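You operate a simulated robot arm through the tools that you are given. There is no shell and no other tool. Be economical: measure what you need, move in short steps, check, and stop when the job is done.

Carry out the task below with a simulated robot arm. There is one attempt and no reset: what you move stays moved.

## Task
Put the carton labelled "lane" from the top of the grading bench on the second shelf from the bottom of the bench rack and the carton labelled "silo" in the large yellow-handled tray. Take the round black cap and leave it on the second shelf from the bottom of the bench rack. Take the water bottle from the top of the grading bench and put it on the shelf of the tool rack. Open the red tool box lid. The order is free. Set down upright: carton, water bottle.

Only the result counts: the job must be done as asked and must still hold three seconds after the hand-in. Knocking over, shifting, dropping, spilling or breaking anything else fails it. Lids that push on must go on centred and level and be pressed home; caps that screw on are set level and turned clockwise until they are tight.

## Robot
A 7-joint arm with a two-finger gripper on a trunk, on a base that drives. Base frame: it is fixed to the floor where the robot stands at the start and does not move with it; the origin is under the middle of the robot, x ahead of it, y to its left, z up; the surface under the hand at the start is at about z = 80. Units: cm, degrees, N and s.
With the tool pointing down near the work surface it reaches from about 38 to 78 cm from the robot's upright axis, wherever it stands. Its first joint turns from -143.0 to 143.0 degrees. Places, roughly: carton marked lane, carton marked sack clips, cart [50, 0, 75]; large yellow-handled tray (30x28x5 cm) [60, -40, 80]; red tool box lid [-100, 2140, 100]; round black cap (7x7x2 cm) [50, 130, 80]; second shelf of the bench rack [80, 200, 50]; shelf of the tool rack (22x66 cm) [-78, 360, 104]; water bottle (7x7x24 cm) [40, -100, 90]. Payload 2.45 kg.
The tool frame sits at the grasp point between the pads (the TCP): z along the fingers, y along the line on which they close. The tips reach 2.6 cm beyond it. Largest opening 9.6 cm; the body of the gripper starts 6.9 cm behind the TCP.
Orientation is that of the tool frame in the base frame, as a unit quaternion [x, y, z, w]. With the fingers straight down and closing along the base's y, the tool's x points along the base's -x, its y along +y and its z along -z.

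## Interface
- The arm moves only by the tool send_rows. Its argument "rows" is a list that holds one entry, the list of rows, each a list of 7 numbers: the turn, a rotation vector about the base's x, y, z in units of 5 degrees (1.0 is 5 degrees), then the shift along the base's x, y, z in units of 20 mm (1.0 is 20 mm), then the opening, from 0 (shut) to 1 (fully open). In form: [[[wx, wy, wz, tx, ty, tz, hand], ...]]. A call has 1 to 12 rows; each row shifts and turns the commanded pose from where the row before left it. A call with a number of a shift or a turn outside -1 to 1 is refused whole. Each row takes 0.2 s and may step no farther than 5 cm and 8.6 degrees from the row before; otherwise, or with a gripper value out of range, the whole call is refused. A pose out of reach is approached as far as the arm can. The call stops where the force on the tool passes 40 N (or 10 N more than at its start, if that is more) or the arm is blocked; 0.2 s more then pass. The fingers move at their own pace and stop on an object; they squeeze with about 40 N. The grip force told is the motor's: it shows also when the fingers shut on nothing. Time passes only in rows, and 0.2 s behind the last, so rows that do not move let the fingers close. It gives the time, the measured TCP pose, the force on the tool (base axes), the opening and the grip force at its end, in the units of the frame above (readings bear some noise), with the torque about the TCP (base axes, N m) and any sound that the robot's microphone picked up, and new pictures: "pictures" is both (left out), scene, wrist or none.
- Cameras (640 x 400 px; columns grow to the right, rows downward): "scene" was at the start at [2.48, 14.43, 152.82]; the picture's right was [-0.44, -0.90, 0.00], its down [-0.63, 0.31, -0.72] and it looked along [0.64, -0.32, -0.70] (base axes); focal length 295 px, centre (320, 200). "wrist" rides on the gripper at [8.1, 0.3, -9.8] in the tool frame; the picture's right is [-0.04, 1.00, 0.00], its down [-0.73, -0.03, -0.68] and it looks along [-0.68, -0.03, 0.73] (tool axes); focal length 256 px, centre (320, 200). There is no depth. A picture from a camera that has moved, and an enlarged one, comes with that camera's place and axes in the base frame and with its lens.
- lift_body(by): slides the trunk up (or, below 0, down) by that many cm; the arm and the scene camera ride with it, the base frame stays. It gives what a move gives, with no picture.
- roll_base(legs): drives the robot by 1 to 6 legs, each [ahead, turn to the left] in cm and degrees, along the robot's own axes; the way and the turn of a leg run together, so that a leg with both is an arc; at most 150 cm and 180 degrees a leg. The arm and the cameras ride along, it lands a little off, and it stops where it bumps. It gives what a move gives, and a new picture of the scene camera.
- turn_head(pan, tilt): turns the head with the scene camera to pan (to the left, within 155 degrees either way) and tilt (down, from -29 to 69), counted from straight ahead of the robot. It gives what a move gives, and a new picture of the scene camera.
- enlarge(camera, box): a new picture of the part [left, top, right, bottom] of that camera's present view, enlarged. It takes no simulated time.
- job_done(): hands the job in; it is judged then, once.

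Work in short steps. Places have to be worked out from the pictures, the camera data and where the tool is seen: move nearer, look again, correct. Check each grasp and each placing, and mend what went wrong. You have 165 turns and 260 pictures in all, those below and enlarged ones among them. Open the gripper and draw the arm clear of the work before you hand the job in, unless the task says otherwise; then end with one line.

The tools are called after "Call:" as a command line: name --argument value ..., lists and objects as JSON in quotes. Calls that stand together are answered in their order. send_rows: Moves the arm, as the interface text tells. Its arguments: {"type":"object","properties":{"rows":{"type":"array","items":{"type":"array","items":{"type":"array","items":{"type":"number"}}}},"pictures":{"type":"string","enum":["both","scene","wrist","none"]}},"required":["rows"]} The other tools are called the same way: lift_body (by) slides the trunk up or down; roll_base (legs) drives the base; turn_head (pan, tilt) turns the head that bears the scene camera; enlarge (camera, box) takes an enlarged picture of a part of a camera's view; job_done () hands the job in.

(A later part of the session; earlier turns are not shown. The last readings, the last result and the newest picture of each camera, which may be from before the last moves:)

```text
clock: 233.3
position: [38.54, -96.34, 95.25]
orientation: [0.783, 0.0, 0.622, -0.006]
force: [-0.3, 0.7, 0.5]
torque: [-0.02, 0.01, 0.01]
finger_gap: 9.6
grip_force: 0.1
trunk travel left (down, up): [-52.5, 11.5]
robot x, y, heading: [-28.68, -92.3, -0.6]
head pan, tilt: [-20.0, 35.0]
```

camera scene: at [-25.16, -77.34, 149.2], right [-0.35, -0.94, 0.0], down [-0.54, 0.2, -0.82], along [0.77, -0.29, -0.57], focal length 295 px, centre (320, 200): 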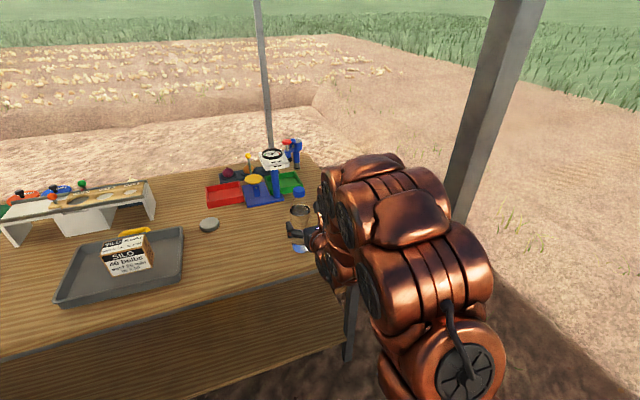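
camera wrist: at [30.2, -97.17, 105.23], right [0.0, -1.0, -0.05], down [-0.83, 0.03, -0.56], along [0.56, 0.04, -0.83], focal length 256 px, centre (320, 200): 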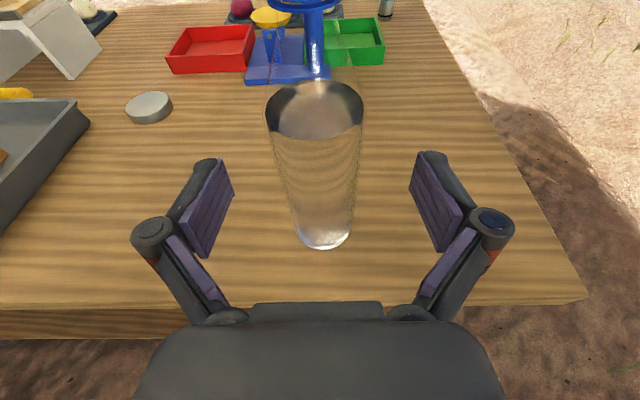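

Tracking is right. I'll advance 6 cm, lowering 2 cm.

Call:
send_rows --rows '[[[0, 0, 0, 0.5, 0, -0.25, 1], [0, 0, 0, 0.5, 0, -0.25, 1], [0, 0, 0, 0.5, 0, -0.25, 1], [0, 0, 0, 0.5, 0, -0.25, 1], [0, 0, 0, 0.5, 0, 0, 1], [0, 0, 0, 0.4, 0, 0, 1], [0, 0, 0, 0, 0, 0, 1]]]' --pictures "both"

```text
clock: 234.9
position: [44.45, -96.4, 93.14]
orientation: [0.783, 0.0, 0.622, -0.007]
force: [0.0, -0.3, -0.3]
torque: [-0.01, -0.02, 0.01]
finger_gap: 9.61
grip_force: 0.1
trunk travel left (down, up): [-52.5, 11.5]
robot x, y, heading: [-28.57, -92.35, -0.6]
head pan, tilt: [-20.0, 35.0]
camera scene: at [-25.15, -77.34, 149.2], right [-0.35, -0.94, 0.0], down [-0.54, 0.2, -0.82], along [0.77, -0.29, -0.57], focal length 295 px, centre (320, 200)
camera wrist: at [36.63, -96.76, 103.21], right [0.0, -1.0, -0.05], down [-0.83, 0.03, -0.56], along [0.56, 0.04, -0.83], focal length 256 px, centre (320, 200)
```

scene: 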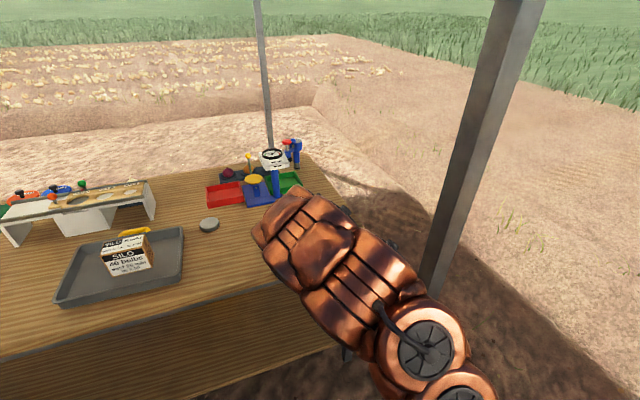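
wrist: 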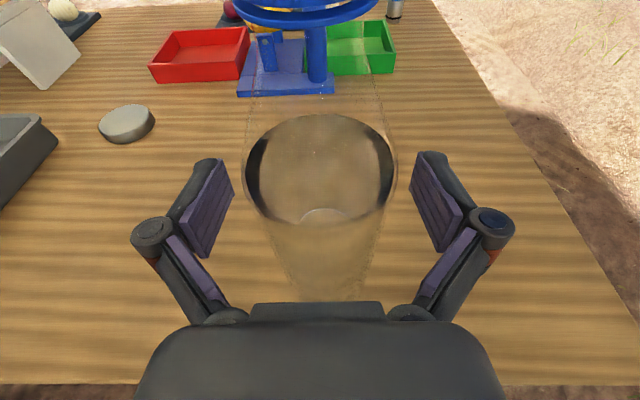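

The bottle is between the pads, so I'll close.

Call:
send_rows --rows '[[[0, 0, 0, 0, 0, 0, 0], [0, 0, 0, 0, 0, 0, 0], [0, 0, 0, 0, 0, 0, 0], [0, 0, 0, 0, 0, 0, 0], [0, 0, 0, 0, 0, 0, 0]]]' --pictures "wrist"

```text
clock: 236.1
position: [44.14, -96.43, 93.24]
orientation: [0.783, -0.001, 0.622, -0.005]
force: [-1.5, -2.3, 1.9]
torque: [-0.12, 0.08, -0.01]
finger_gap: 6.32
grip_force: 39.8
trunk travel left (down, up): [-52.5, 11.5]
robot x, y, heading: [-28.77, -92.22, -0.3]
head pan, tilt: [-20.0, 35.0]
camera wrist: at [36.61, -96.8, 103.23], right [0.0, -1.0, -0.05], down [-0.83, 0.03, -0.56], along [0.56, 0.04, -0.83], focal length 256 px, centre (320, 200)
```

wrist: 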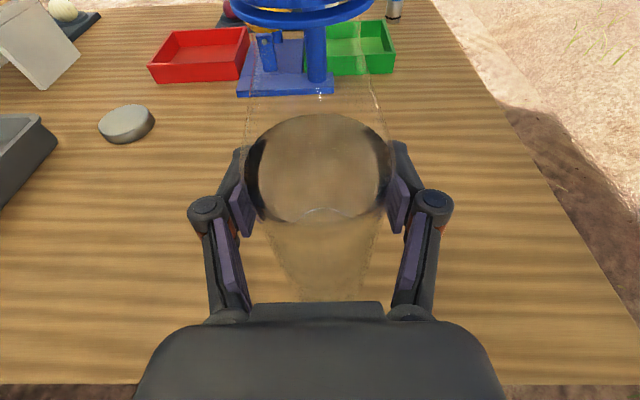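

Gripped at gap 6.3. I'll lift with the trunk by 11 cm.

Call:
lift_body --by 11

Call:
send_rows --rows '[[[0, 0, 0, -0.2, 0, 0.5, 0], [0, 0, 0, -0.2, 0, 1, 0], [0, 0, 0, -0.2, 0, 1, 0], [0, 0, 0, -0.2, 0, 1, 0], [0, 0, 0, -0.2, 0, 1, 0], [0, 0, 0, -0.2, 0, 1, 0], [0, 0, 0, -0.2, 0, 1, 0], [0, 0, 0, 0, 0, 1, 0], [0, 0, 0, 0, 0, 1, 0], [0, 0, 0, 0, 0, 1, 0]]]' --pictures "both"

```text
clock: 237.6
position: [44.32, -96.39, 104.12]
orientation: [0.783, 0.0, 0.622, -0.006]
force: [0.4, 0.2, -5.0]
torque: [-0.02, -0.04, -0.01]
finger_gap: 6.33
grip_force: 39.9
trunk travel left (down, up): [-63.5, 0.5]
robot x, y, heading: [-28.86, -92.13, -0.5]
head pan, tilt: [-20.0, 35.0]
```

```text
clock: 239.8
position: [41.44, -96.3, 123.25]
orientation: [0.783, 0.001, 0.622, -0.007]
force: [-0.3, 0.4, -5.2]
torque: [0.0, -0.02, -0.01]
finger_gap: 6.35
grip_force: 40.3
trunk travel left (down, up): [-63.5, 0.5]
robot x, y, heading: [-28.7, -92.52, -0.3]
head pan, tilt: [-20.0, 35.0]
camera scene: at [-25.12, -77.34, 160.2], right [-0.35, -0.94, 0.0], down [-0.54, 0.2, -0.82], along [0.77, -0.29, -0.57], focal length 295 px, centre (320, 200)
camera wrist: at [33.86, -96.69, 133.22], right [0.0, -1.0, -0.05], down [-0.83, 0.03, -0.56], along [0.56, 0.04, -0.83], focal length 256 px, centre (320, 200)
```

scene: 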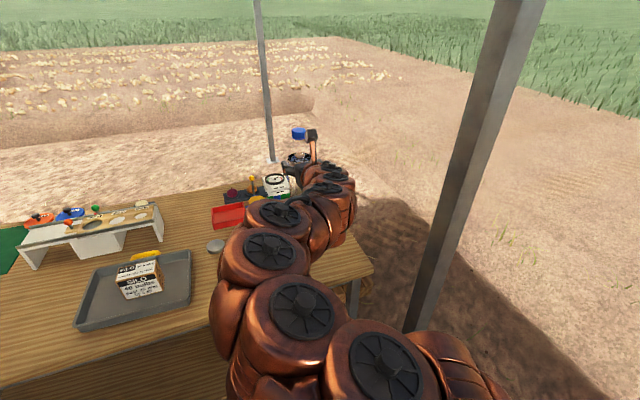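
wrist: 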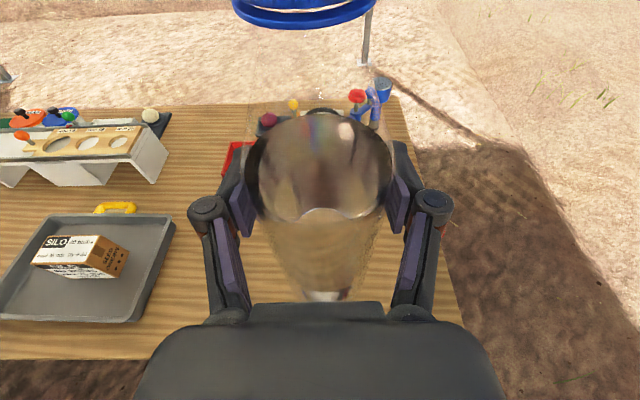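

The bottle is held upright. I'll drive it north to the tool rack, stopping short of it.

Call:
roll_base --legs '[[-28, 0], [0, 94.5], [150, 0], [150, 0], [20, 0], [0, -4.1]]'

Call:
turn_head --pan 20 --tilt 35

Call:
send_rows --rows '[[[0, 0, 0, 0, 0, 0, 0]]]' --pictures "wrist"

```text
clock: 261.5
position: [-71.09, 298.47, 123.22]
orientation: [0.559, 0.548, 0.44, -0.439]
force: [-0.3, 0.9, -5.6]
torque: [-0.03, 0.01, -0.01]
finger_gap: 6.34
grip_force: 39.8
trunk travel left (down, up): [-63.5, 0.5]
robot x, y, heading: [-76.8, 228.07, 88.0]
head pan, tilt: [-20.0, 35.0]
camera scene: at [-91.79, 232.03, 160.2], right [0.93, -0.37, 0.0], down [-0.21, -0.53, -0.82], along [0.3, 0.76, -0.57], focal length 295 px, centre (320, 200)
```

scene: 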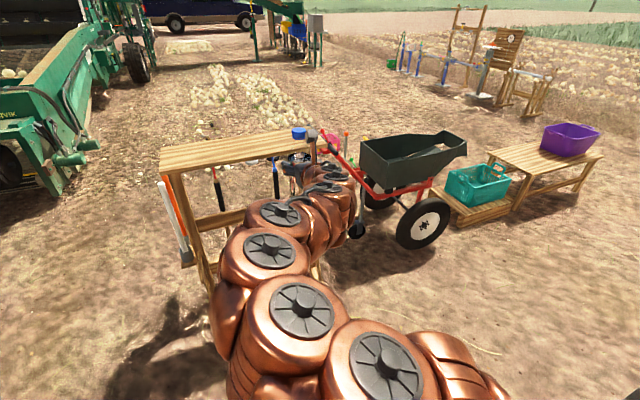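

```text
clock: 262.6
position: [-71.2, 298.51, 123.12]
orientation: [0.56, 0.547, 0.44, -0.439]
force: [0.5, -0.2, -5.4]
torque: [0.04, 0.0, 0.02]
finger_gap: 6.32
grip_force: 40.4
trunk travel left (down, up): [-63.5, 0.5]
robot x, y, heading: [-76.64, 228.37, 88.3]
head pan, tilt: [20.0, 35.0]
camera scene: at [-97.81, 232.22, 160.2], right [0.95, 0.31, 0.0], down [0.18, -0.55, -0.82], along [-0.26, 0.78, -0.57], focal length 295 px, centre (320, 200)
```

scene: 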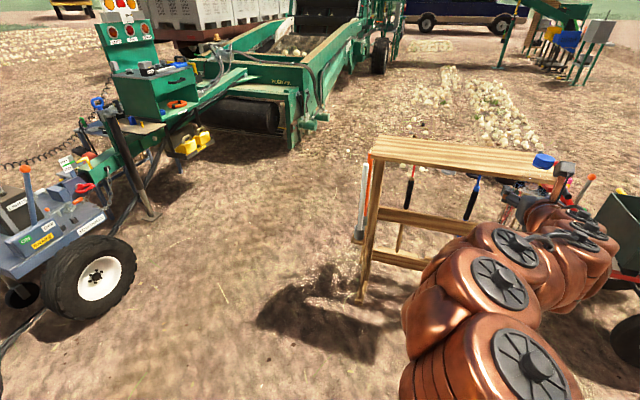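

```text
clock: 263.0
position: [-71.13, 298.33, 123.19]
orientation: [0.559, 0.548, 0.44, -0.439]
force: [-0.1, -0.7, -5.1]
torque: [0.04, -0.02, -0.01]
finger_gap: 6.29
grip_force: 39.6
trunk travel left (down, up): [-63.5, 0.5]
robot x, y, heading: [-76.52, 228.42, 88.2]
head pan, tilt: [20.0, 35.0]
camera wrist: at [-70.82, 290.78, 133.19], right [1.0, -0.02, -0.05], down [-0.05, -0.83, -0.56], along [-0.03, 0.56, -0.83], focal length 256 px, centre (320, 200)
```

wrist: 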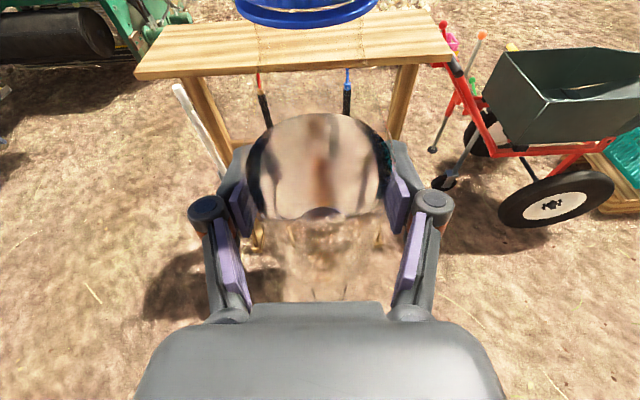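

The shelf spans x -111..-43, y about 343–368. I'll roll ahead 46 cm, then finish with the arm.

Call:
roll_base --legs '[[46, 0]]'

Call:
send_rows --rows '[[[0, 0, 0, 0, 0.5, 0, 0], [0, 0, 0, 0, 0, 0, 0]]]' --pictures "wrist"

```text
clock: 265.7
position: [-69.15, 343.5, 123.07]
orientation: [0.562, 0.546, 0.442, -0.438]
force: [0.4, 0.2, -5.0]
torque: [0.04, 0.01, -0.04]
finger_gap: 6.29
grip_force: 40.3
trunk travel left (down, up): [-63.5, 0.5]
robot x, y, heading: [-74.96, 273.74, 87.7]
head pan, tilt: [20.0, 35.0]
camera scene: at [-96.24, 277.55, 160.2], right [0.95, 0.31, 0.0], down [0.18, -0.55, -0.82], along [-0.25, 0.78, -0.57], focal length 295 px, centre (320, 200)
```

scene: 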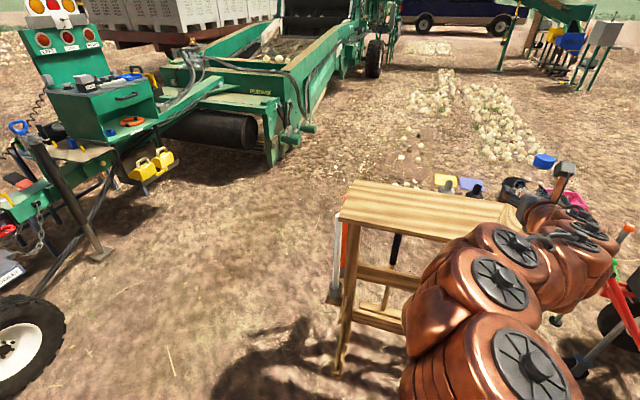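

```text
clock: 266.3
position: [-69.07, 344.67, 123.16]
orientation: [0.562, 0.545, 0.442, -0.438]
force: [-0.4, 0.1, -4.7]
torque: [0.03, -0.01, 0.01]
finger_gap: 6.33
grip_force: 40.1
trunk travel left (down, up): [-63.5, 0.5]
robot x, y, heading: [-75.34, 273.76, 88.0]
head pan, tilt: [20.0, 35.0]
camera wrist: at [-68.8, 336.99, 133.21], right [1.0, -0.03, -0.05], down [-0.05, -0.83, -0.56], along [-0.02, 0.56, -0.83], focal length 256 px, centre (320, 200)
```

wrist: 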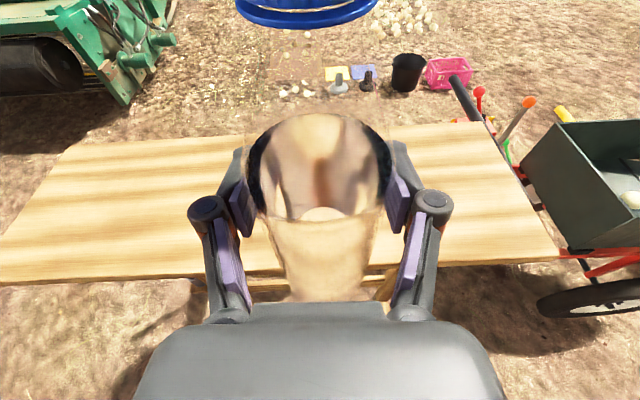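

The shelf spans y 347–370 and the bottle should stand at y≈358. I'll roll ahead 13 cm.

Call:
roll_base --legs '[[13, 0]]'

Call:
send_rows --rows '[[[0, 0, 0, 0, 0, -0.5, 0], [0, 0, 0, 0, 0, -0.5, 0], [0, 0, 0, 0, 0, -0.5, 0], [0, 0, 0, 0, 0, -0.5, 0], [0, 0, 0, 0, 0, 0, 0]]]' --pictures "both"

```text
clock: 267.6
position: [-68.53, 357.69, 123.15]
orientation: [0.562, 0.546, 0.441, -0.438]
force: [0.0, 1.0, -5.0]
torque: [0.04, 0.03, 0.03]
finger_gap: 6.32
grip_force: 40.5
trunk travel left (down, up): [-63.5, 0.5]
robot x, y, heading: [-75.33, 286.72, 87.9]
head pan, tilt: [20.0, 35.0]
camera scene: at [-95.73, 290.67, 160.2], right [0.95, 0.31, 0.0], down [0.18, -0.55, -0.82], along [-0.25, 0.78, -0.57], focal length 295 px, centre (320, 200)
```

scene: 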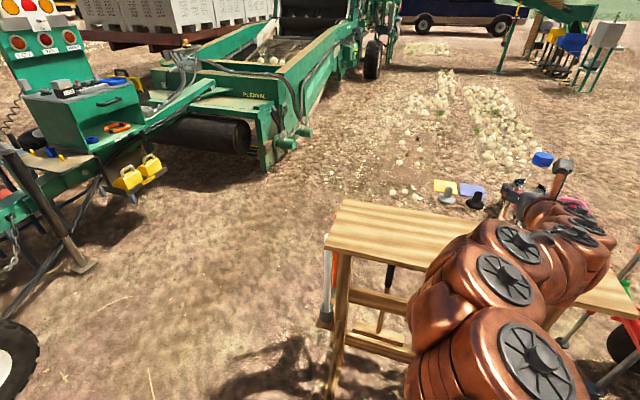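

```text
clock: 268.8
position: [-68.8, 357.69, 119.28]
orientation: [0.562, 0.545, 0.443, -0.437]
force: [0.7, 0.3, -5.5]
torque: [0.02, 0.0, 0.0]
finger_gap: 6.3
grip_force: 40.5
trunk travel left (down, up): [-63.5, 0.5]
robot x, y, heading: [-74.59, 286.63, 87.9]
head pan, tilt: [20.0, 35.0]
camera scene: at [-95.74, 290.7, 160.2], right [0.95, 0.31, 0.0], down [0.18, -0.55, -0.82], along [-0.25, 0.78, -0.57], focal length 295 px, centre (320, 200)
camera wrist: at [-68.31, 350.07, 129.29], right [1.0, -0.03, -0.05], down [-0.05, -0.83, -0.56], along [-0.02, 0.56, -0.83], focal length 256 px, centre (320, 200)
```

scene: 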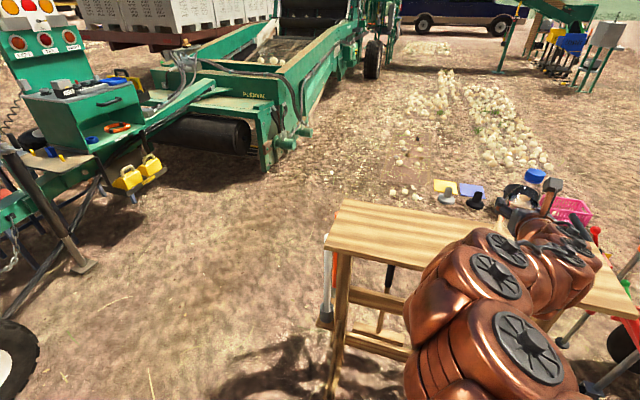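
wrist: 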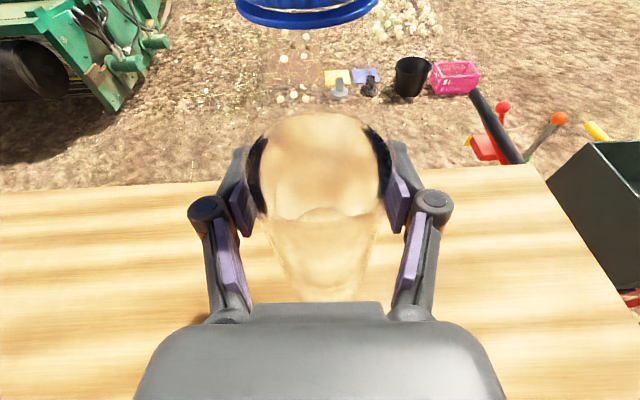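

Centred over the board. I'll lower slowly to contact.

Call:
send_rows --rows '[[[0, 0, 0, 0, 0, -0.25, 0], [0, 0, 0, 0, 0, -0.25, 0], [0, 0, 0, 0, 0, -0.2, 0], [0, 0, 0, 0, 0, 0, 0]]]' --pictures "none"

Call:
send_rows --rows '[[[0, 0, 0, 0, 0, -0.15, 0], [0, 0, 0, 0, 0, -0.15, 0], [0, 0, 0, 0, 0, 0, 0]]]' --pictures "none"

```text
clock: 269.8
position: [-68.67, 357.73, 117.84]
orientation: [0.561, 0.546, 0.441, -0.438]
force: [0.3, -0.1, -5.3]
torque: [-0.02, 0.01, 0.01]
finger_gap: 6.32
grip_force: 40.2
trunk travel left (down, up): [-63.5, 0.5]
robot x, y, heading: [-74.77, 286.93, 87.6]
head pan, tilt: [20.0, 35.0]
```

```text
clock: 270.6
position: [-68.64, 357.61, 117.3]
orientation: [0.562, 0.545, 0.443, -0.438]
force: [1.1, 3.9, 5.1]
torque: [0.32, -0.34, 0.11]
finger_gap: 6.31
grip_force: 39.6
trunk travel left (down, up): [-63.5, 0.5]
robot x, y, heading: [-74.91, 286.91, 87.6]
head pan, tilt: [20.0, 35.0]
```

The bottle stands on the board. I'll open and draw straight back.

Call:
send_rows --rows '[[[0, 0, 0, 0, 0, 0, 0.7], [0, 0, 0, 0, 0, 0, 0.8], [0, 0, 0, 0, 0, 0, 1], [0, 0, 0, 0, 0, 0, 1], [0, 0, 0, 0, 0, 0, 1], [0, 0, 0, -0.01, -0.4, 0.05, 1], [0, 0, 0, -0.02, -0.6, 0.05, 1], [0, 0, 0, -0.02, -0.6, 0.05, 1], [0, 0, 0, -0.03, -0.8, 0, 1], [0, 0, 0, -0.03, -0.8, 0, 1]]]' --pictures "wrist"

```text
clock: 272.8
position: [-68.85, 351.36, 117.41]
orientation: [0.562, 0.546, 0.442, -0.437]
force: [-0.3, 0.0, -0.3]
torque: [0.05, -0.03, 0.02]
finger_gap: 9.57
grip_force: 0.0
trunk travel left (down, up): [-63.5, 0.5]
robot x, y, heading: [-74.81, 287.3, 87.8]
head pan, tilt: [20.0, 35.0]
camera wrist: at [-68.56, 343.8, 127.48], right [1.0, -0.03, -0.05], down [-0.05, -0.83, -0.56], along [-0.02, 0.56, -0.83], focal length 256 px, centre (320, 200)
```

wrist: 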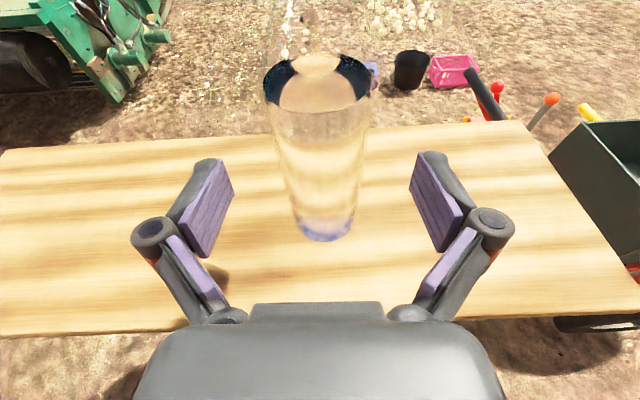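

The bottle stands upright well inside the board. I'll back off and survey the way north to the tool box.

Call:
roll_base --legs '[[-45, 0]]'

Call:
turn_head --pan 0 --tilt 12

Call:
enlarge --camera "scene" --box '[200, 60, 520, 260]'

```text
clock: 275.5
position: [-70.47, 306.21, 117.46]
orientation: [0.563, 0.544, 0.443, -0.437]
force: [0.1, -0.1, -0.1]
torque: [-0.02, 0.02, -0.04]
finger_gap: 9.59
grip_force: 0.1
trunk travel left (down, up): [-63.5, 0.5]
robot x, y, heading: [-76.58, 241.35, 87.9]
head pan, tilt: [20.0, 35.0]
camera scene: at [-97.5, 245.45, 160.2], right [0.95, 0.3, 0.0], down [0.17, -0.55, -0.82], along [-0.25, 0.78, -0.57], focal length 295 px, centre (320, 200)
```

scene: 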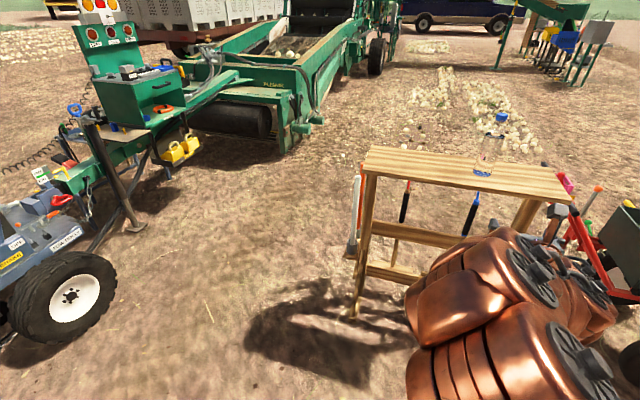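

```text
clock: 276.4
position: [-70.7, 306.18, 117.37]
orientation: [0.563, 0.545, 0.442, -0.437]
force: [0.8, 0.1, 0.6]
torque: [0.0, 0.06, -0.01]
finger_gap: 9.63
grip_force: 0.0
trunk travel left (down, up): [-63.5, 0.5]
robot x, y, heading: [-76.59, 241.3, 87.7]
head pan, tilt: [0.0, 12.0]
camera scene: at [-94.46, 246.37, 163.88], right [1.0, -0.04, 0.0], down [-0.01, -0.21, -0.98], along [0.04, 0.98, -0.21], focal length 295 px, centre (320, 200)
```

scene: 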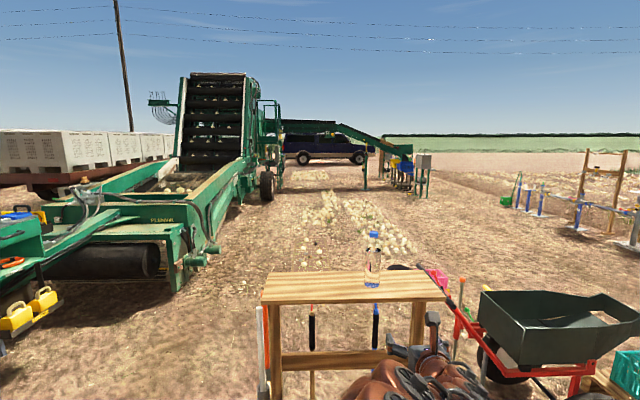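

```text
2.00 times, centred on (360, 160) of scene
camera zoom: at [-94.46, 246.37, 163.88], right [1.0, -0.04, 0.0], down [-0.01, -0.21, -0.98], along [0.04, 0.98, -0.21], focal length 589 px, centre (240, 280)
```

zoom: 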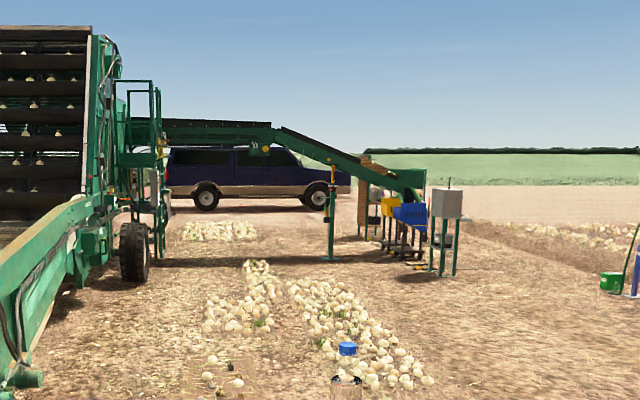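

The tool box area (-100, 2140) is at the dark truck far to the north. The best route goes east past the rack, north between the stands and the onion piles, then under the boom near x≈35. I'll first fold the arm closer.

Call:
send_rows --rows '[[[-1, 0, 0, 0, -0.7, 0, 0.5], [-1, 0, 0, 0, -0.7, 0, 0.5], [-1, 0, 0, 0, -0.7, 0, 0.5], [-1, 0, 0, 0, -0.7, 0, 0.5], [-1, 0, 0, 0, -0.7, 0, 0.5], [-1, 0, 0, 0, -0.7, 0, 0.5], [-1, 0, 0, 0, -0.7, 0, 0.5], [-1, 0, 0, 0, -0.7, 0, 0.5], [-1, 0, 0, 0, -0.7, 0, 0.5], [-1, 0, 0, 0, -0.7, 0, 0.5], [-1, 0, 0, 0, -0.7, 0, 0.5], [-1, 0, 0, 0, -0.7, 0, 0.5]]]' --pictures "none"

Call:
roll_base --legs '[[0, -53], [52, 0], [0, -27], [123, 0], [0, -8], [150, 0]]'

```text
clock: 279.0
position: [-70.69, 289.4, 117.42]
orientation: [0.705, 0.694, 0.11, -0.096]
force: [0.1, -0.5, -0.7]
torque: [-0.03, 0.0, -0.01]
finger_gap: 4.8
grip_force: 0.1
trunk travel left (down, up): [-63.5, 0.5]
robot x, y, heading: [-76.94, 241.53, 87.5]
head pan, tilt: [0.0, 12.0]
```

```text
clock: 299.3
position: [287.73, 294.37, 117.53]
orientation: [0.989, 0.03, 0.147, 0.004]
force: [-0.1, -0.4, -0.7]
torque: [0.0, -0.03, -0.03]
finger_gap: 4.8
grip_force: 0.2
trunk travel left (down, up): [-63.5, 0.5]
robot x, y, heading: [239.47, 296.46, 2.4]
head pan, tilt: [0.0, 12.0]
camera scene: at [243.3, 314.68, 163.89], right [0.04, -1.0, 0.0], down [-0.21, -0.01, -0.98], along [0.98, 0.04, -0.21], focal length 295 px, centre (320, 200)
```

scene: 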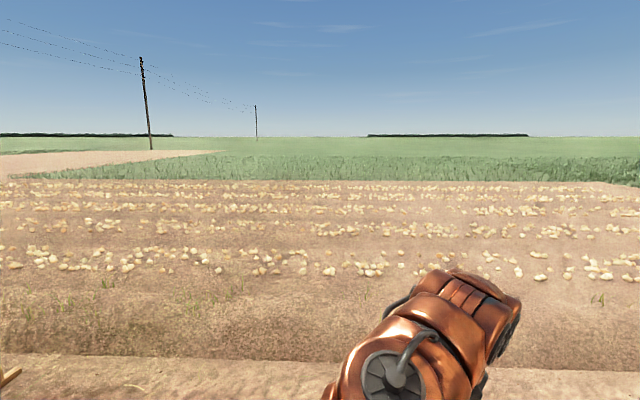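

At (239, 296). I'll look north along the corridor.

Call:
turn_head --pan 95 --tilt 22

```text
clock: 301.0
position: [287.8, 294.42, 117.61]
orientation: [0.989, 0.03, 0.147, 0.004]
force: [-0.2, 0.3, 0.0]
torque: [0.02, 0.0, 0.0]
finger_gap: 4.8
grip_force: 0.1
trunk travel left (down, up): [-63.5, 0.5]
robot x, y, heading: [239.71, 296.95, 2.1]
head pan, tilt: [95.0, 22.0]
camera scene: at [232.81, 323.52, 162.26], right [0.99, 0.13, 0.0], down [0.05, -0.37, -0.93], along [-0.12, 0.92, -0.37], focal length 295 px, centre (320, 200)
```

scene: 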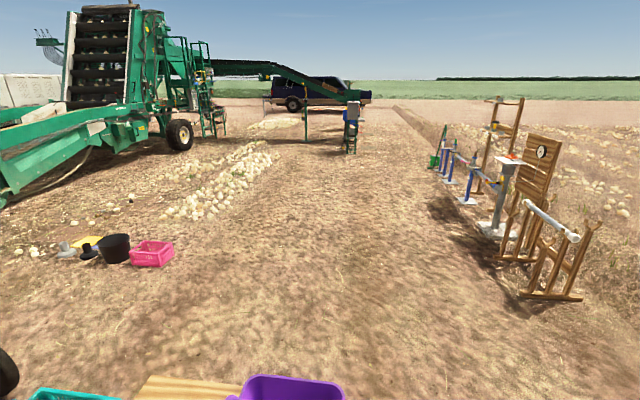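

East of the boom's end (x≈235) there's a free straight corridor along x≈303 all the way to the truck. I'll drive it.

Call:
roll_base --legs '[[63, 0], [0, 88], [150, 0], [150, 0], [150, 0], [150, 0]]'

Call:
turn_head --pan 5 --tilt 15

```text
clock: 336.4
position: [284.31, 945.82, 117.63]
orientation: [0.682, 0.717, 0.107, -0.1]
force: [-0.4, 0.3, -0.3]
torque: [-0.02, 0.01, 0.02]
finger_gap: 4.81
grip_force: 0.0
trunk travel left (down, up): [-63.5, 0.5]
robot x, y, heading: [281.52, 897.45, 91.8]
head pan, tilt: [95.0, 22.0]
camera scene: at [254.44, 890.88, 162.26], right [-0.11, 0.99, 0.0], down [0.37, 0.04, -0.93], along [-0.92, -0.11, -0.37], focal length 295 px, centre (320, 200)
```

scene: 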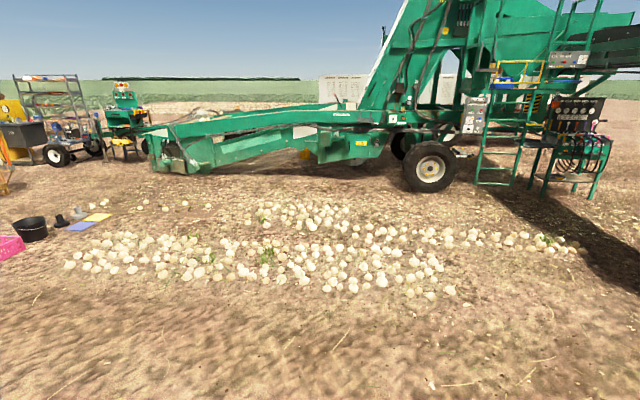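

```text
clock: 338.0
position: [284.39, 945.9, 117.54]
orientation: [0.682, 0.716, 0.108, -0.101]
force: [0.0, 1.0, 0.1]
torque: [-0.01, -0.02, 0.0]
finger_gap: 4.79
grip_force: 0.1
trunk travel left (down, up): [-63.5, 0.5]
robot x, y, heading: [281.6, 897.89, 91.5]
head pan, tilt: [5.0, 15.0]
camera scene: at [262.58, 901.23, 163.4], right [0.99, 0.12, 0.0], down [0.03, -0.26, -0.97], along [-0.11, 0.96, -0.26], focal length 295 px, centre (320, 200)
```

scene: 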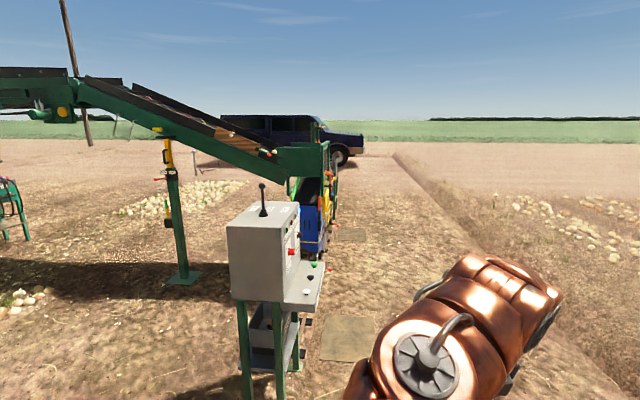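

I've drifted to x≈282 and the control box and mats lie near x≤283. I'll swing out to x≈335, then continue north.

Call:
roll_base --legs '[[0, -28], [120, 0], [0, 25], [150, 0], [150, 0], [150, 0]]'

Call:
turn_head --pan 30 --tilt 12

```text
clock: 367.5
position: [370.96, 1494.39, 117.6]
orientation: [0.709, 0.689, 0.111, -0.096]
force: [0.6, 0.0, -0.2]
torque: [0.02, 0.0, 0.02]
finger_gap: 4.81
grip_force: 0.1
trunk travel left (down, up): [-63.5, 0.5]
robot x, y, heading: [364.4, 1446.45, 86.9]
head pan, tilt: [5.0, 15.0]
camera scene: at [345.76, 1451.55, 163.4], right [1.0, 0.04, 0.0], down [0.01, -0.26, -0.97], along [-0.04, 0.97, -0.26], focal length 295 px, centre (320, 200)
```

scene: 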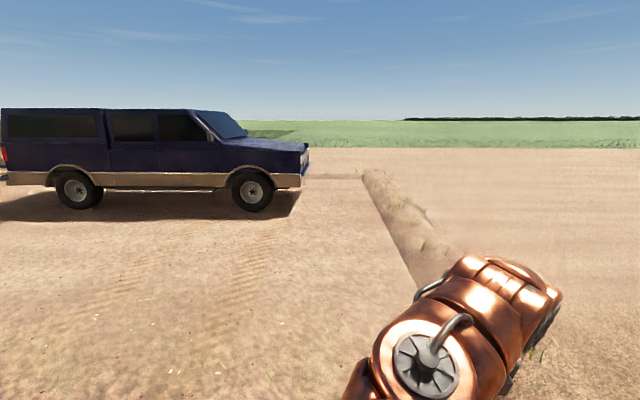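

```text
clock: 368.4
position: [370.81, 1494.36, 117.51]
orientation: [0.709, 0.69, 0.111, -0.096]
force: [0.3, 0.3, 0.3]
torque: [0.02, 0.02, 0.02]
finger_gap: 4.79
grip_force: 0.0
trunk travel left (down, up): [-63.5, 0.5]
robot x, y, heading: [364.47, 1446.43, 87.1]
head pan, tilt: [30.0, 12.0]
camera scene: at [341.86, 1450.52, 163.89], right [0.89, 0.46, 0.0], down [0.09, -0.19, -0.98], along [-0.45, 0.87, -0.21], focal length 295 px, centre (320, 200)
```

scene: 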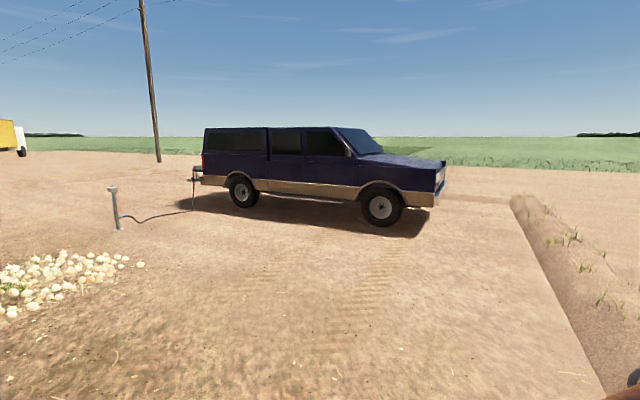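

The truck stands at y≥1983 with x from about -281 to 296. Its south side is closed, so I'll go round its front (x≈372) to view the north side.

Call:
roll_base --legs '[[0, 3.5], [150, 0], [150, 0], [150, 0], [150, 0], [150, 0]]'

Call:
turn_head --pan 100 --tilt 12

```text
clock: 404.1
position: [372.26, 2238.85, 117.54]
orientation: [0.702, 0.696, 0.11, -0.098]
force: [0.4, 0.2, 0.4]
torque: [-0.01, 0.02, -0.01]
finger_gap: 4.82
grip_force: 0.1
trunk travel left (down, up): [-63.5, 0.5]
robot x, y, heading: [366.8, 2191.15, 88.2]
head pan, tilt: [30.0, 12.0]
camera scene: at [343.95, 2194.52, 163.89], right [0.88, 0.47, 0.0], down [0.1, -0.18, -0.98], along [-0.46, 0.86, -0.21], focal length 295 px, centre (320, 200)
```

scene: 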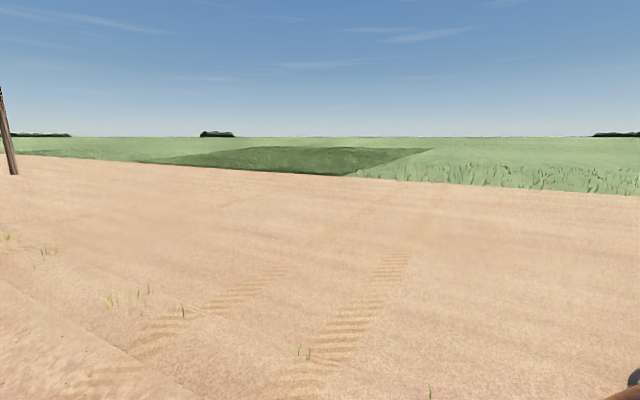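

```text
clock: 405.5
position: [372.14, 2238.76, 117.64]
orientation: [0.703, 0.695, 0.111, -0.097]
force: [-0.6, 0.4, -0.5]
torque: [-0.03, 0.02, -0.02]
finger_gap: 4.82
grip_force: 0.2
trunk travel left (down, up): [-63.5, 0.5]
robot x, y, heading: [366.73, 2190.83, 88.3]
head pan, tilt: [100.0, 12.0]
camera scene: at [339.12, 2184.99, 163.89], right [-0.14, 0.99, 0.0], down [0.21, 0.03, -0.98], along [-0.97, -0.14, -0.21], focal length 295 px, centre (320, 200)
```

scene: 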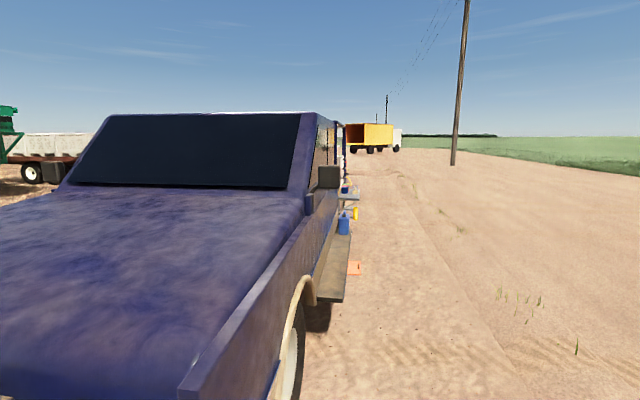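

The north side of the truck is open, with shelves and gear. I'll go to y≈2262 and drive west along it.

Call:
roll_base --legs '[[72, 0], [0, 92.5], [150, 0], [150, 0], [110, 0]]'

Call:
turn_head --pan 75 --tilt 25

```text
clock: 425.1
position: [63.43, 2290.95, 117.45]
orientation: [0.032, 0.989, 0.011, -0.146]
force: [0.4, 0.2, -0.1]
torque: [0.01, -0.01, -0.02]
finger_gap: 4.81
grip_force: 0.0
trunk travel left (down, up): [-63.5, 0.5]
robot x, y, heading: [111.0, 2281.32, 166.3]
head pan, tilt: [100.0, 12.0]
stopped in leg 4: the robot was blocked; the commanded pose is now the measured one
camera scene: at [110.82, 2253.33, 163.92], right [-1.0, 0.07, 0.0], down [0.01, 0.21, -0.98], along [-0.07, -0.98, -0.21], focal length 295 px, centre (320, 200)
```

scene: 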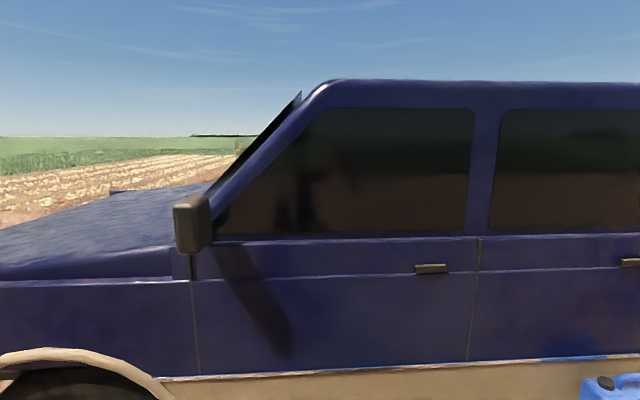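

```text
clock: 426.0
position: [63.34, 2291.08, 117.48]
orientation: [0.032, 0.989, 0.012, -0.146]
force: [-0.2, -0.3, -0.1]
torque: [-0.02, -0.04, -0.02]
finger_gap: 4.8
grip_force: 0.0
trunk travel left (down, up): [-63.5, 0.5]
robot x, y, heading: [110.88, 2281.55, 165.9]
head pan, tilt: [75.0, 25.0]
camera scene: at [106.95, 2254.44, 161.78], right [-0.88, 0.48, 0.0], down [0.2, 0.37, -0.91], along [-0.44, -0.79, -0.42], focal length 295 px, centre (320, 200)
```

scene: 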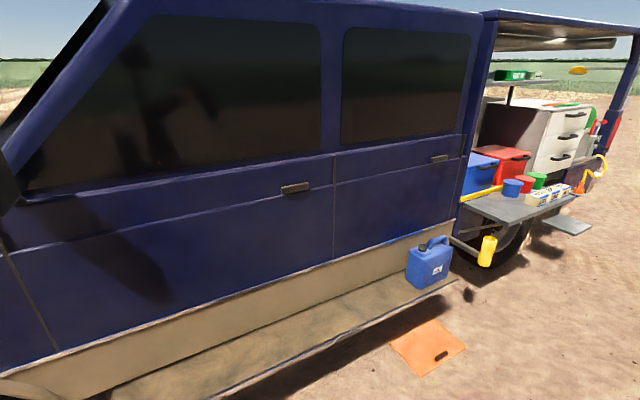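

The robot was blocked in leg 4 and its heading is 166°. I'll look ahead and to the sides to find what it bumped.

Call:
turn_head --pan 0 --tilt 45

Call:
turn_head --pan -70 --tilt 45

Call:
turn_head --pan 60 --tilt 65

```text
clock: 427.5
position: [63.34, 2291.03, 117.52]
orientation: [0.032, 0.989, 0.013, -0.146]
force: [-0.1, -0.1, 0.2]
torque: [0.0, 0.0, 0.01]
finger_gap: 4.8
grip_force: 0.1
trunk travel left (down, up): [-63.5, 0.5]
robot x, y, heading: [110.64, 2281.55, 166.3]
head pan, tilt: [0.0, 45.0]
camera scene: at [103.5, 2264.46, 158.72], right [0.24, 0.97, 0.0], down [0.69, -0.17, -0.71], along [-0.69, 0.17, -0.71], focal length 295 px, centre (320, 200)
```

scene: 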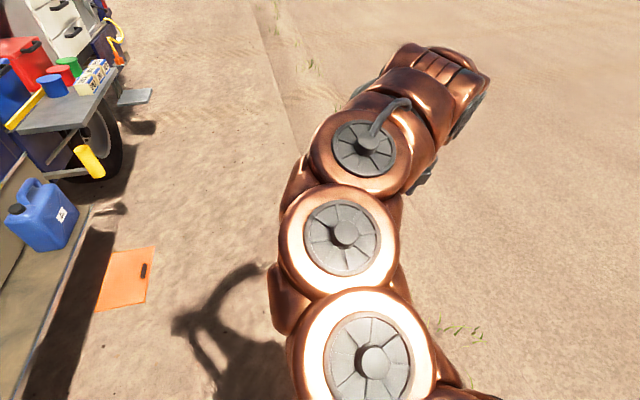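

```text
clock: 428.9
position: [63.31, 2290.93, 117.46]
orientation: [0.033, 0.989, 0.013, -0.146]
force: [0.3, -0.2, -0.4]
torque: [0.01, -0.01, -0.01]
finger_gap: 4.79
grip_force: 0.0
trunk travel left (down, up): [-63.5, 0.5]
robot x, y, heading: [110.73, 2281.52, 166.1]
head pan, tilt: [-70.0, 45.0]
camera scene: at [110.53, 2270.59, 158.72], right [0.99, 0.11, 0.0], down [0.08, -0.7, -0.71], along [-0.08, 0.7, -0.71], focal length 295 px, centre (320, 200)
```

scene: 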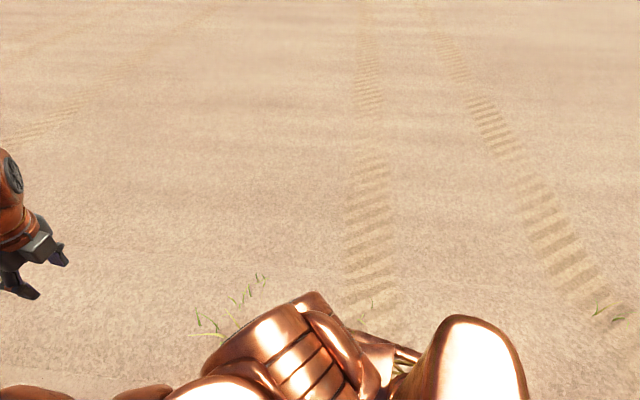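

```text
clock: 431.0
position: [63.23, 2290.99, 117.53]
orientation: [0.032, 0.989, 0.012, -0.146]
force: [0.8, -0.1, -0.5]
torque: [0.01, 0.02, 0.0]
finger_gap: 4.78
grip_force: 0.1
trunk travel left (down, up): [-63.5, 0.5]
robot x, y, heading: [110.66, 2281.27, 166.1]
head pan, tilt: [60.0, 65.0]
camera scene: at [107.18, 2258.14, 156.22], right [-0.72, 0.69, 0.0], down [0.63, 0.65, -0.42], along [-0.29, -0.3, -0.91], focal length 295 px, centre (320, 200)
```

scene: 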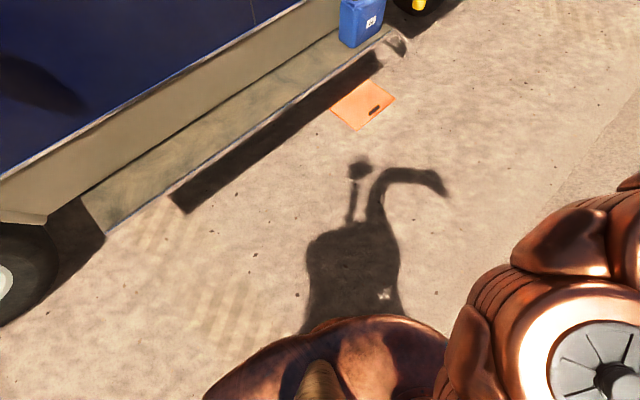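

A low ridge at y≈2305 stopped the base. The red box is near (-120, 2137) on the truck's side bench. I'll turn and keep to y≈2252 while driving to x≈-100.

Call:
roll_base --legs '[[0, 22], [107, 0], [105, 0], [0, 82]]'

Call:
turn_head --pan 0 --tilt 35

```text
clock: 446.2
position: [-98.23, 2204.61, 117.44]
orientation: [0.749, -0.646, 0.106, 0.101]
force: [-0.5, 0.7, -0.5]
torque: [-0.03, 0.01, 0.01]
finger_gap: 4.79
grip_force: 0.0
trunk travel left (down, up): [-63.5, 0.5]
robot x, y, heading: [-99.28, 2253.21, -91.9]
head pan, tilt: [60.0, 65.0]
camera scene: at [-75.48, 2254.22, 156.21], right [-0.53, -0.85, 0.0], down [-0.77, 0.48, -0.42], along [0.36, -0.22, -0.91], focal length 295 px, centre (320, 200)
```

scene: 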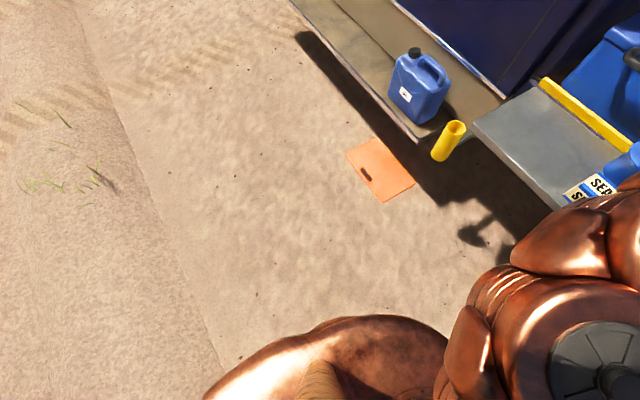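

```text
clock: 447.5
position: [-98.24, 2204.73, 117.45]
orientation: [0.749, -0.646, 0.107, 0.102]
force: [0.4, 0.4, -0.1]
torque: [-0.01, -0.01, 0.02]
finger_gap: 4.79
grip_force: 0.0
trunk travel left (down, up): [-63.5, 0.5]
robot x, y, heading: [-99.3, 2253.52, -92.0]
head pan, tilt: [0.0, 35.0]
camera scene: at [-80.9, 2248.61, 160.2], right [-1.0, 0.03, 0.0], down [0.02, 0.57, -0.82], along [-0.02, -0.82, -0.57], focal length 295 px, centre (320, 200)
```

scene: 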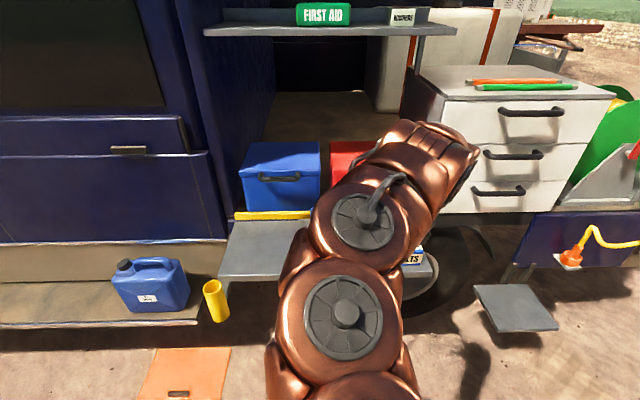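

The red box is behind the arm in this view, so I'll look through the wrist camera.

Call:
send_rows --rows '[[[-1, 0, 0, 0, 0, 0, 0.5], [-1, 0, 0, 0, 0, 0, 0.5], [-1, 0, 0, 0, 0, 0, 0.5], [-1, 0, 0, 0, 0, 0, 0.5], [-1, 0, 0, 0, 0, 0, 0.5], [-1, 0, 0, 0, 0, 0, 0.5], [0, 0, 0, 0, 0, 0, 0.5]]]' --pictures "both"

```text
clock: 449.1
position: [-98.49, 2204.65, 117.92]
orientation: [0.698, -0.593, 0.267, 0.3]
force: [3.7, -0.4, -0.5]
torque: [-0.03, 0.18, -0.25]
finger_gap: 4.8
grip_force: 0.1
trunk travel left (down, up): [-63.5, 0.5]
robot x, y, heading: [-98.98, 2253.23, -91.7]
head pan, tilt: [0.0, 35.0]
camera scene: at [-80.94, 2248.61, 160.21], right [-1.0, 0.03, 0.0], down [0.02, 0.57, -0.82], along [-0.02, -0.82, -0.57], focal length 295 px, centre (320, 200)
camera wrist: at [-97.59, 2206.5, 130.38], right [-0.99, -0.09, 0.07], down [-0.1, 0.99, -0.08], along [-0.06, -0.08, -0.99], focal length 256 px, centre (320, 200)
```

scene: 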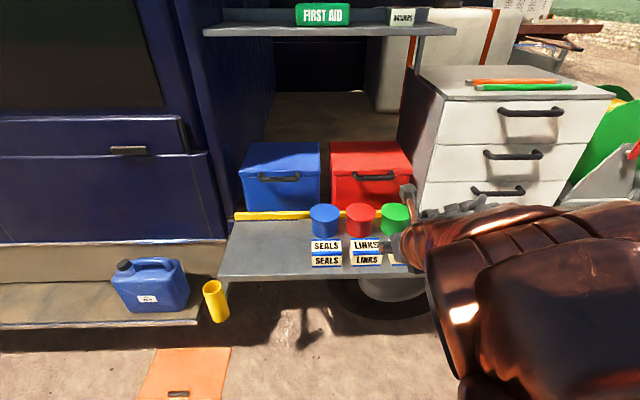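
wrist: 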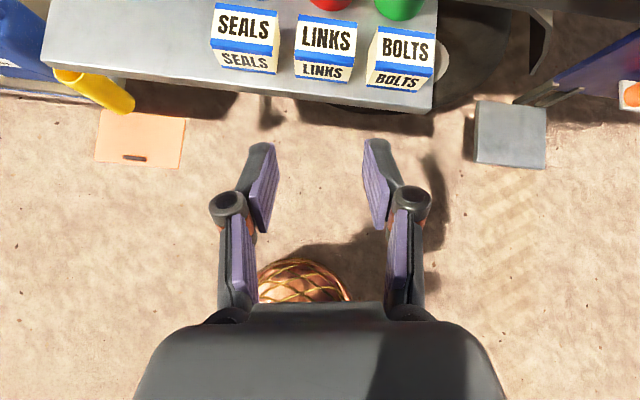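

Now the red box is visible, with a black handle on its front and cups and cartons before it. I'll enlarge.

Call:
enlarge --camera "scene" --box '[220, 100, 440, 280]'

```text
2.22 times, centred on (330, 190) of scene
camera zoom: at [-80.94, 2248.61, 160.21], right [-1.0, 0.03, 0.0], down [0.02, 0.57, -0.82], along [-0.02, -0.82, -0.57], focal length 655 px, centre (298, 222)
```

zoom: 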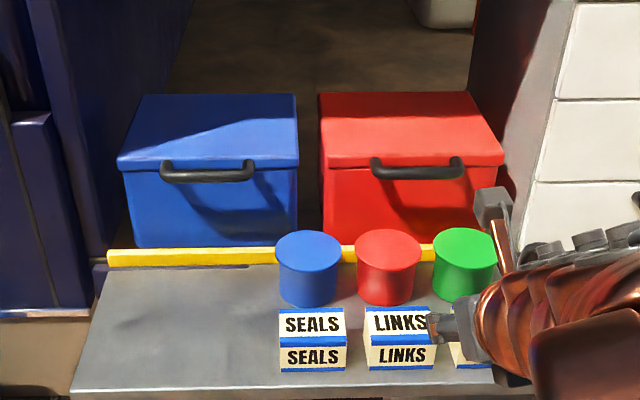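

The lid spans x -121..-88, y 2115–2146, z≈101, with its handle at about (-105, 2147, 100). Cups and cartons stand just in front, so I'll reach forward high up and view from nearer.

Call:
send_rows --rows '[[[0, 0, 0, -0.4, -1, 0, 0], [0, 0, 0, -0.4, -1, 0, 0], [0, 0, 0, -0.4, -1, 0, 0], [0, 0, 0, -0.4, -1, 0, 0], [0, 0, 0, -0.4, -1, 0, 0], [0, 0, 0, -0.4, -1, 0, 0], [0, 0, 0, -0.4, -1, 0, 0], [0, 0, 0, 0, -1, 0, 0], [0, 0, 0, 0, -1, 0, 0], [0, 0, 0, 0, -1, 0, 0], [0, 0, 0, 0, 0, 0, 0]]]' --pictures "both"

```text
clock: 451.5
position: [-103.98, 2184.71, 117.42]
orientation: [0.697, -0.597, 0.269, 0.293]
force: [-0.9, -0.1, 0.6]
torque: [0.03, -0.02, 0.02]
finger_gap: 0.03
grip_force: 28.5
trunk travel left (down, up): [-63.5, 0.5]
robot x, y, heading: [-98.81, 2253.55, -91.5]
head pan, tilt: [0.0, 35.0]
camera scene: at [-80.92, 2248.6, 160.2], right [-1.0, 0.03, 0.0], down [0.02, 0.57, -0.82], along [-0.02, -0.82, -0.57], focal length 295 px, centre (320, 200)
camera wrist: at [-103.26, 2186.32, 130.0], right [-0.99, -0.09, 0.06], down [-0.09, 0.99, -0.07], along [-0.05, -0.07, -1.0], focal length 256 px, centre (320, 200)
```

scene: 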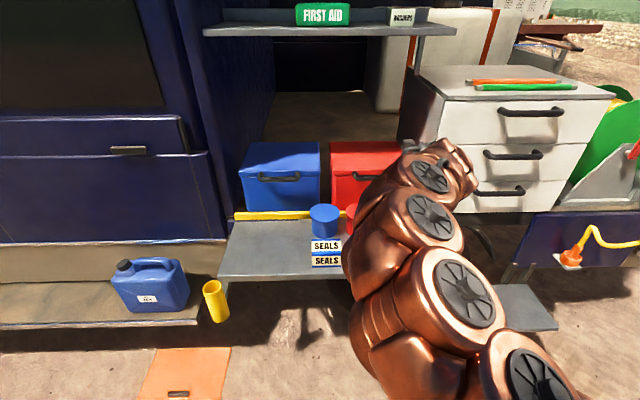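
wrist: 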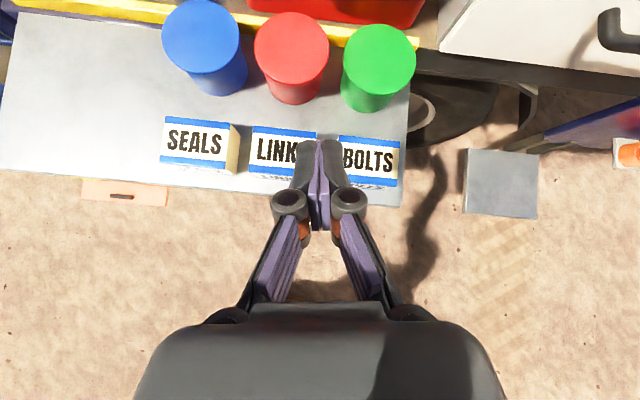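

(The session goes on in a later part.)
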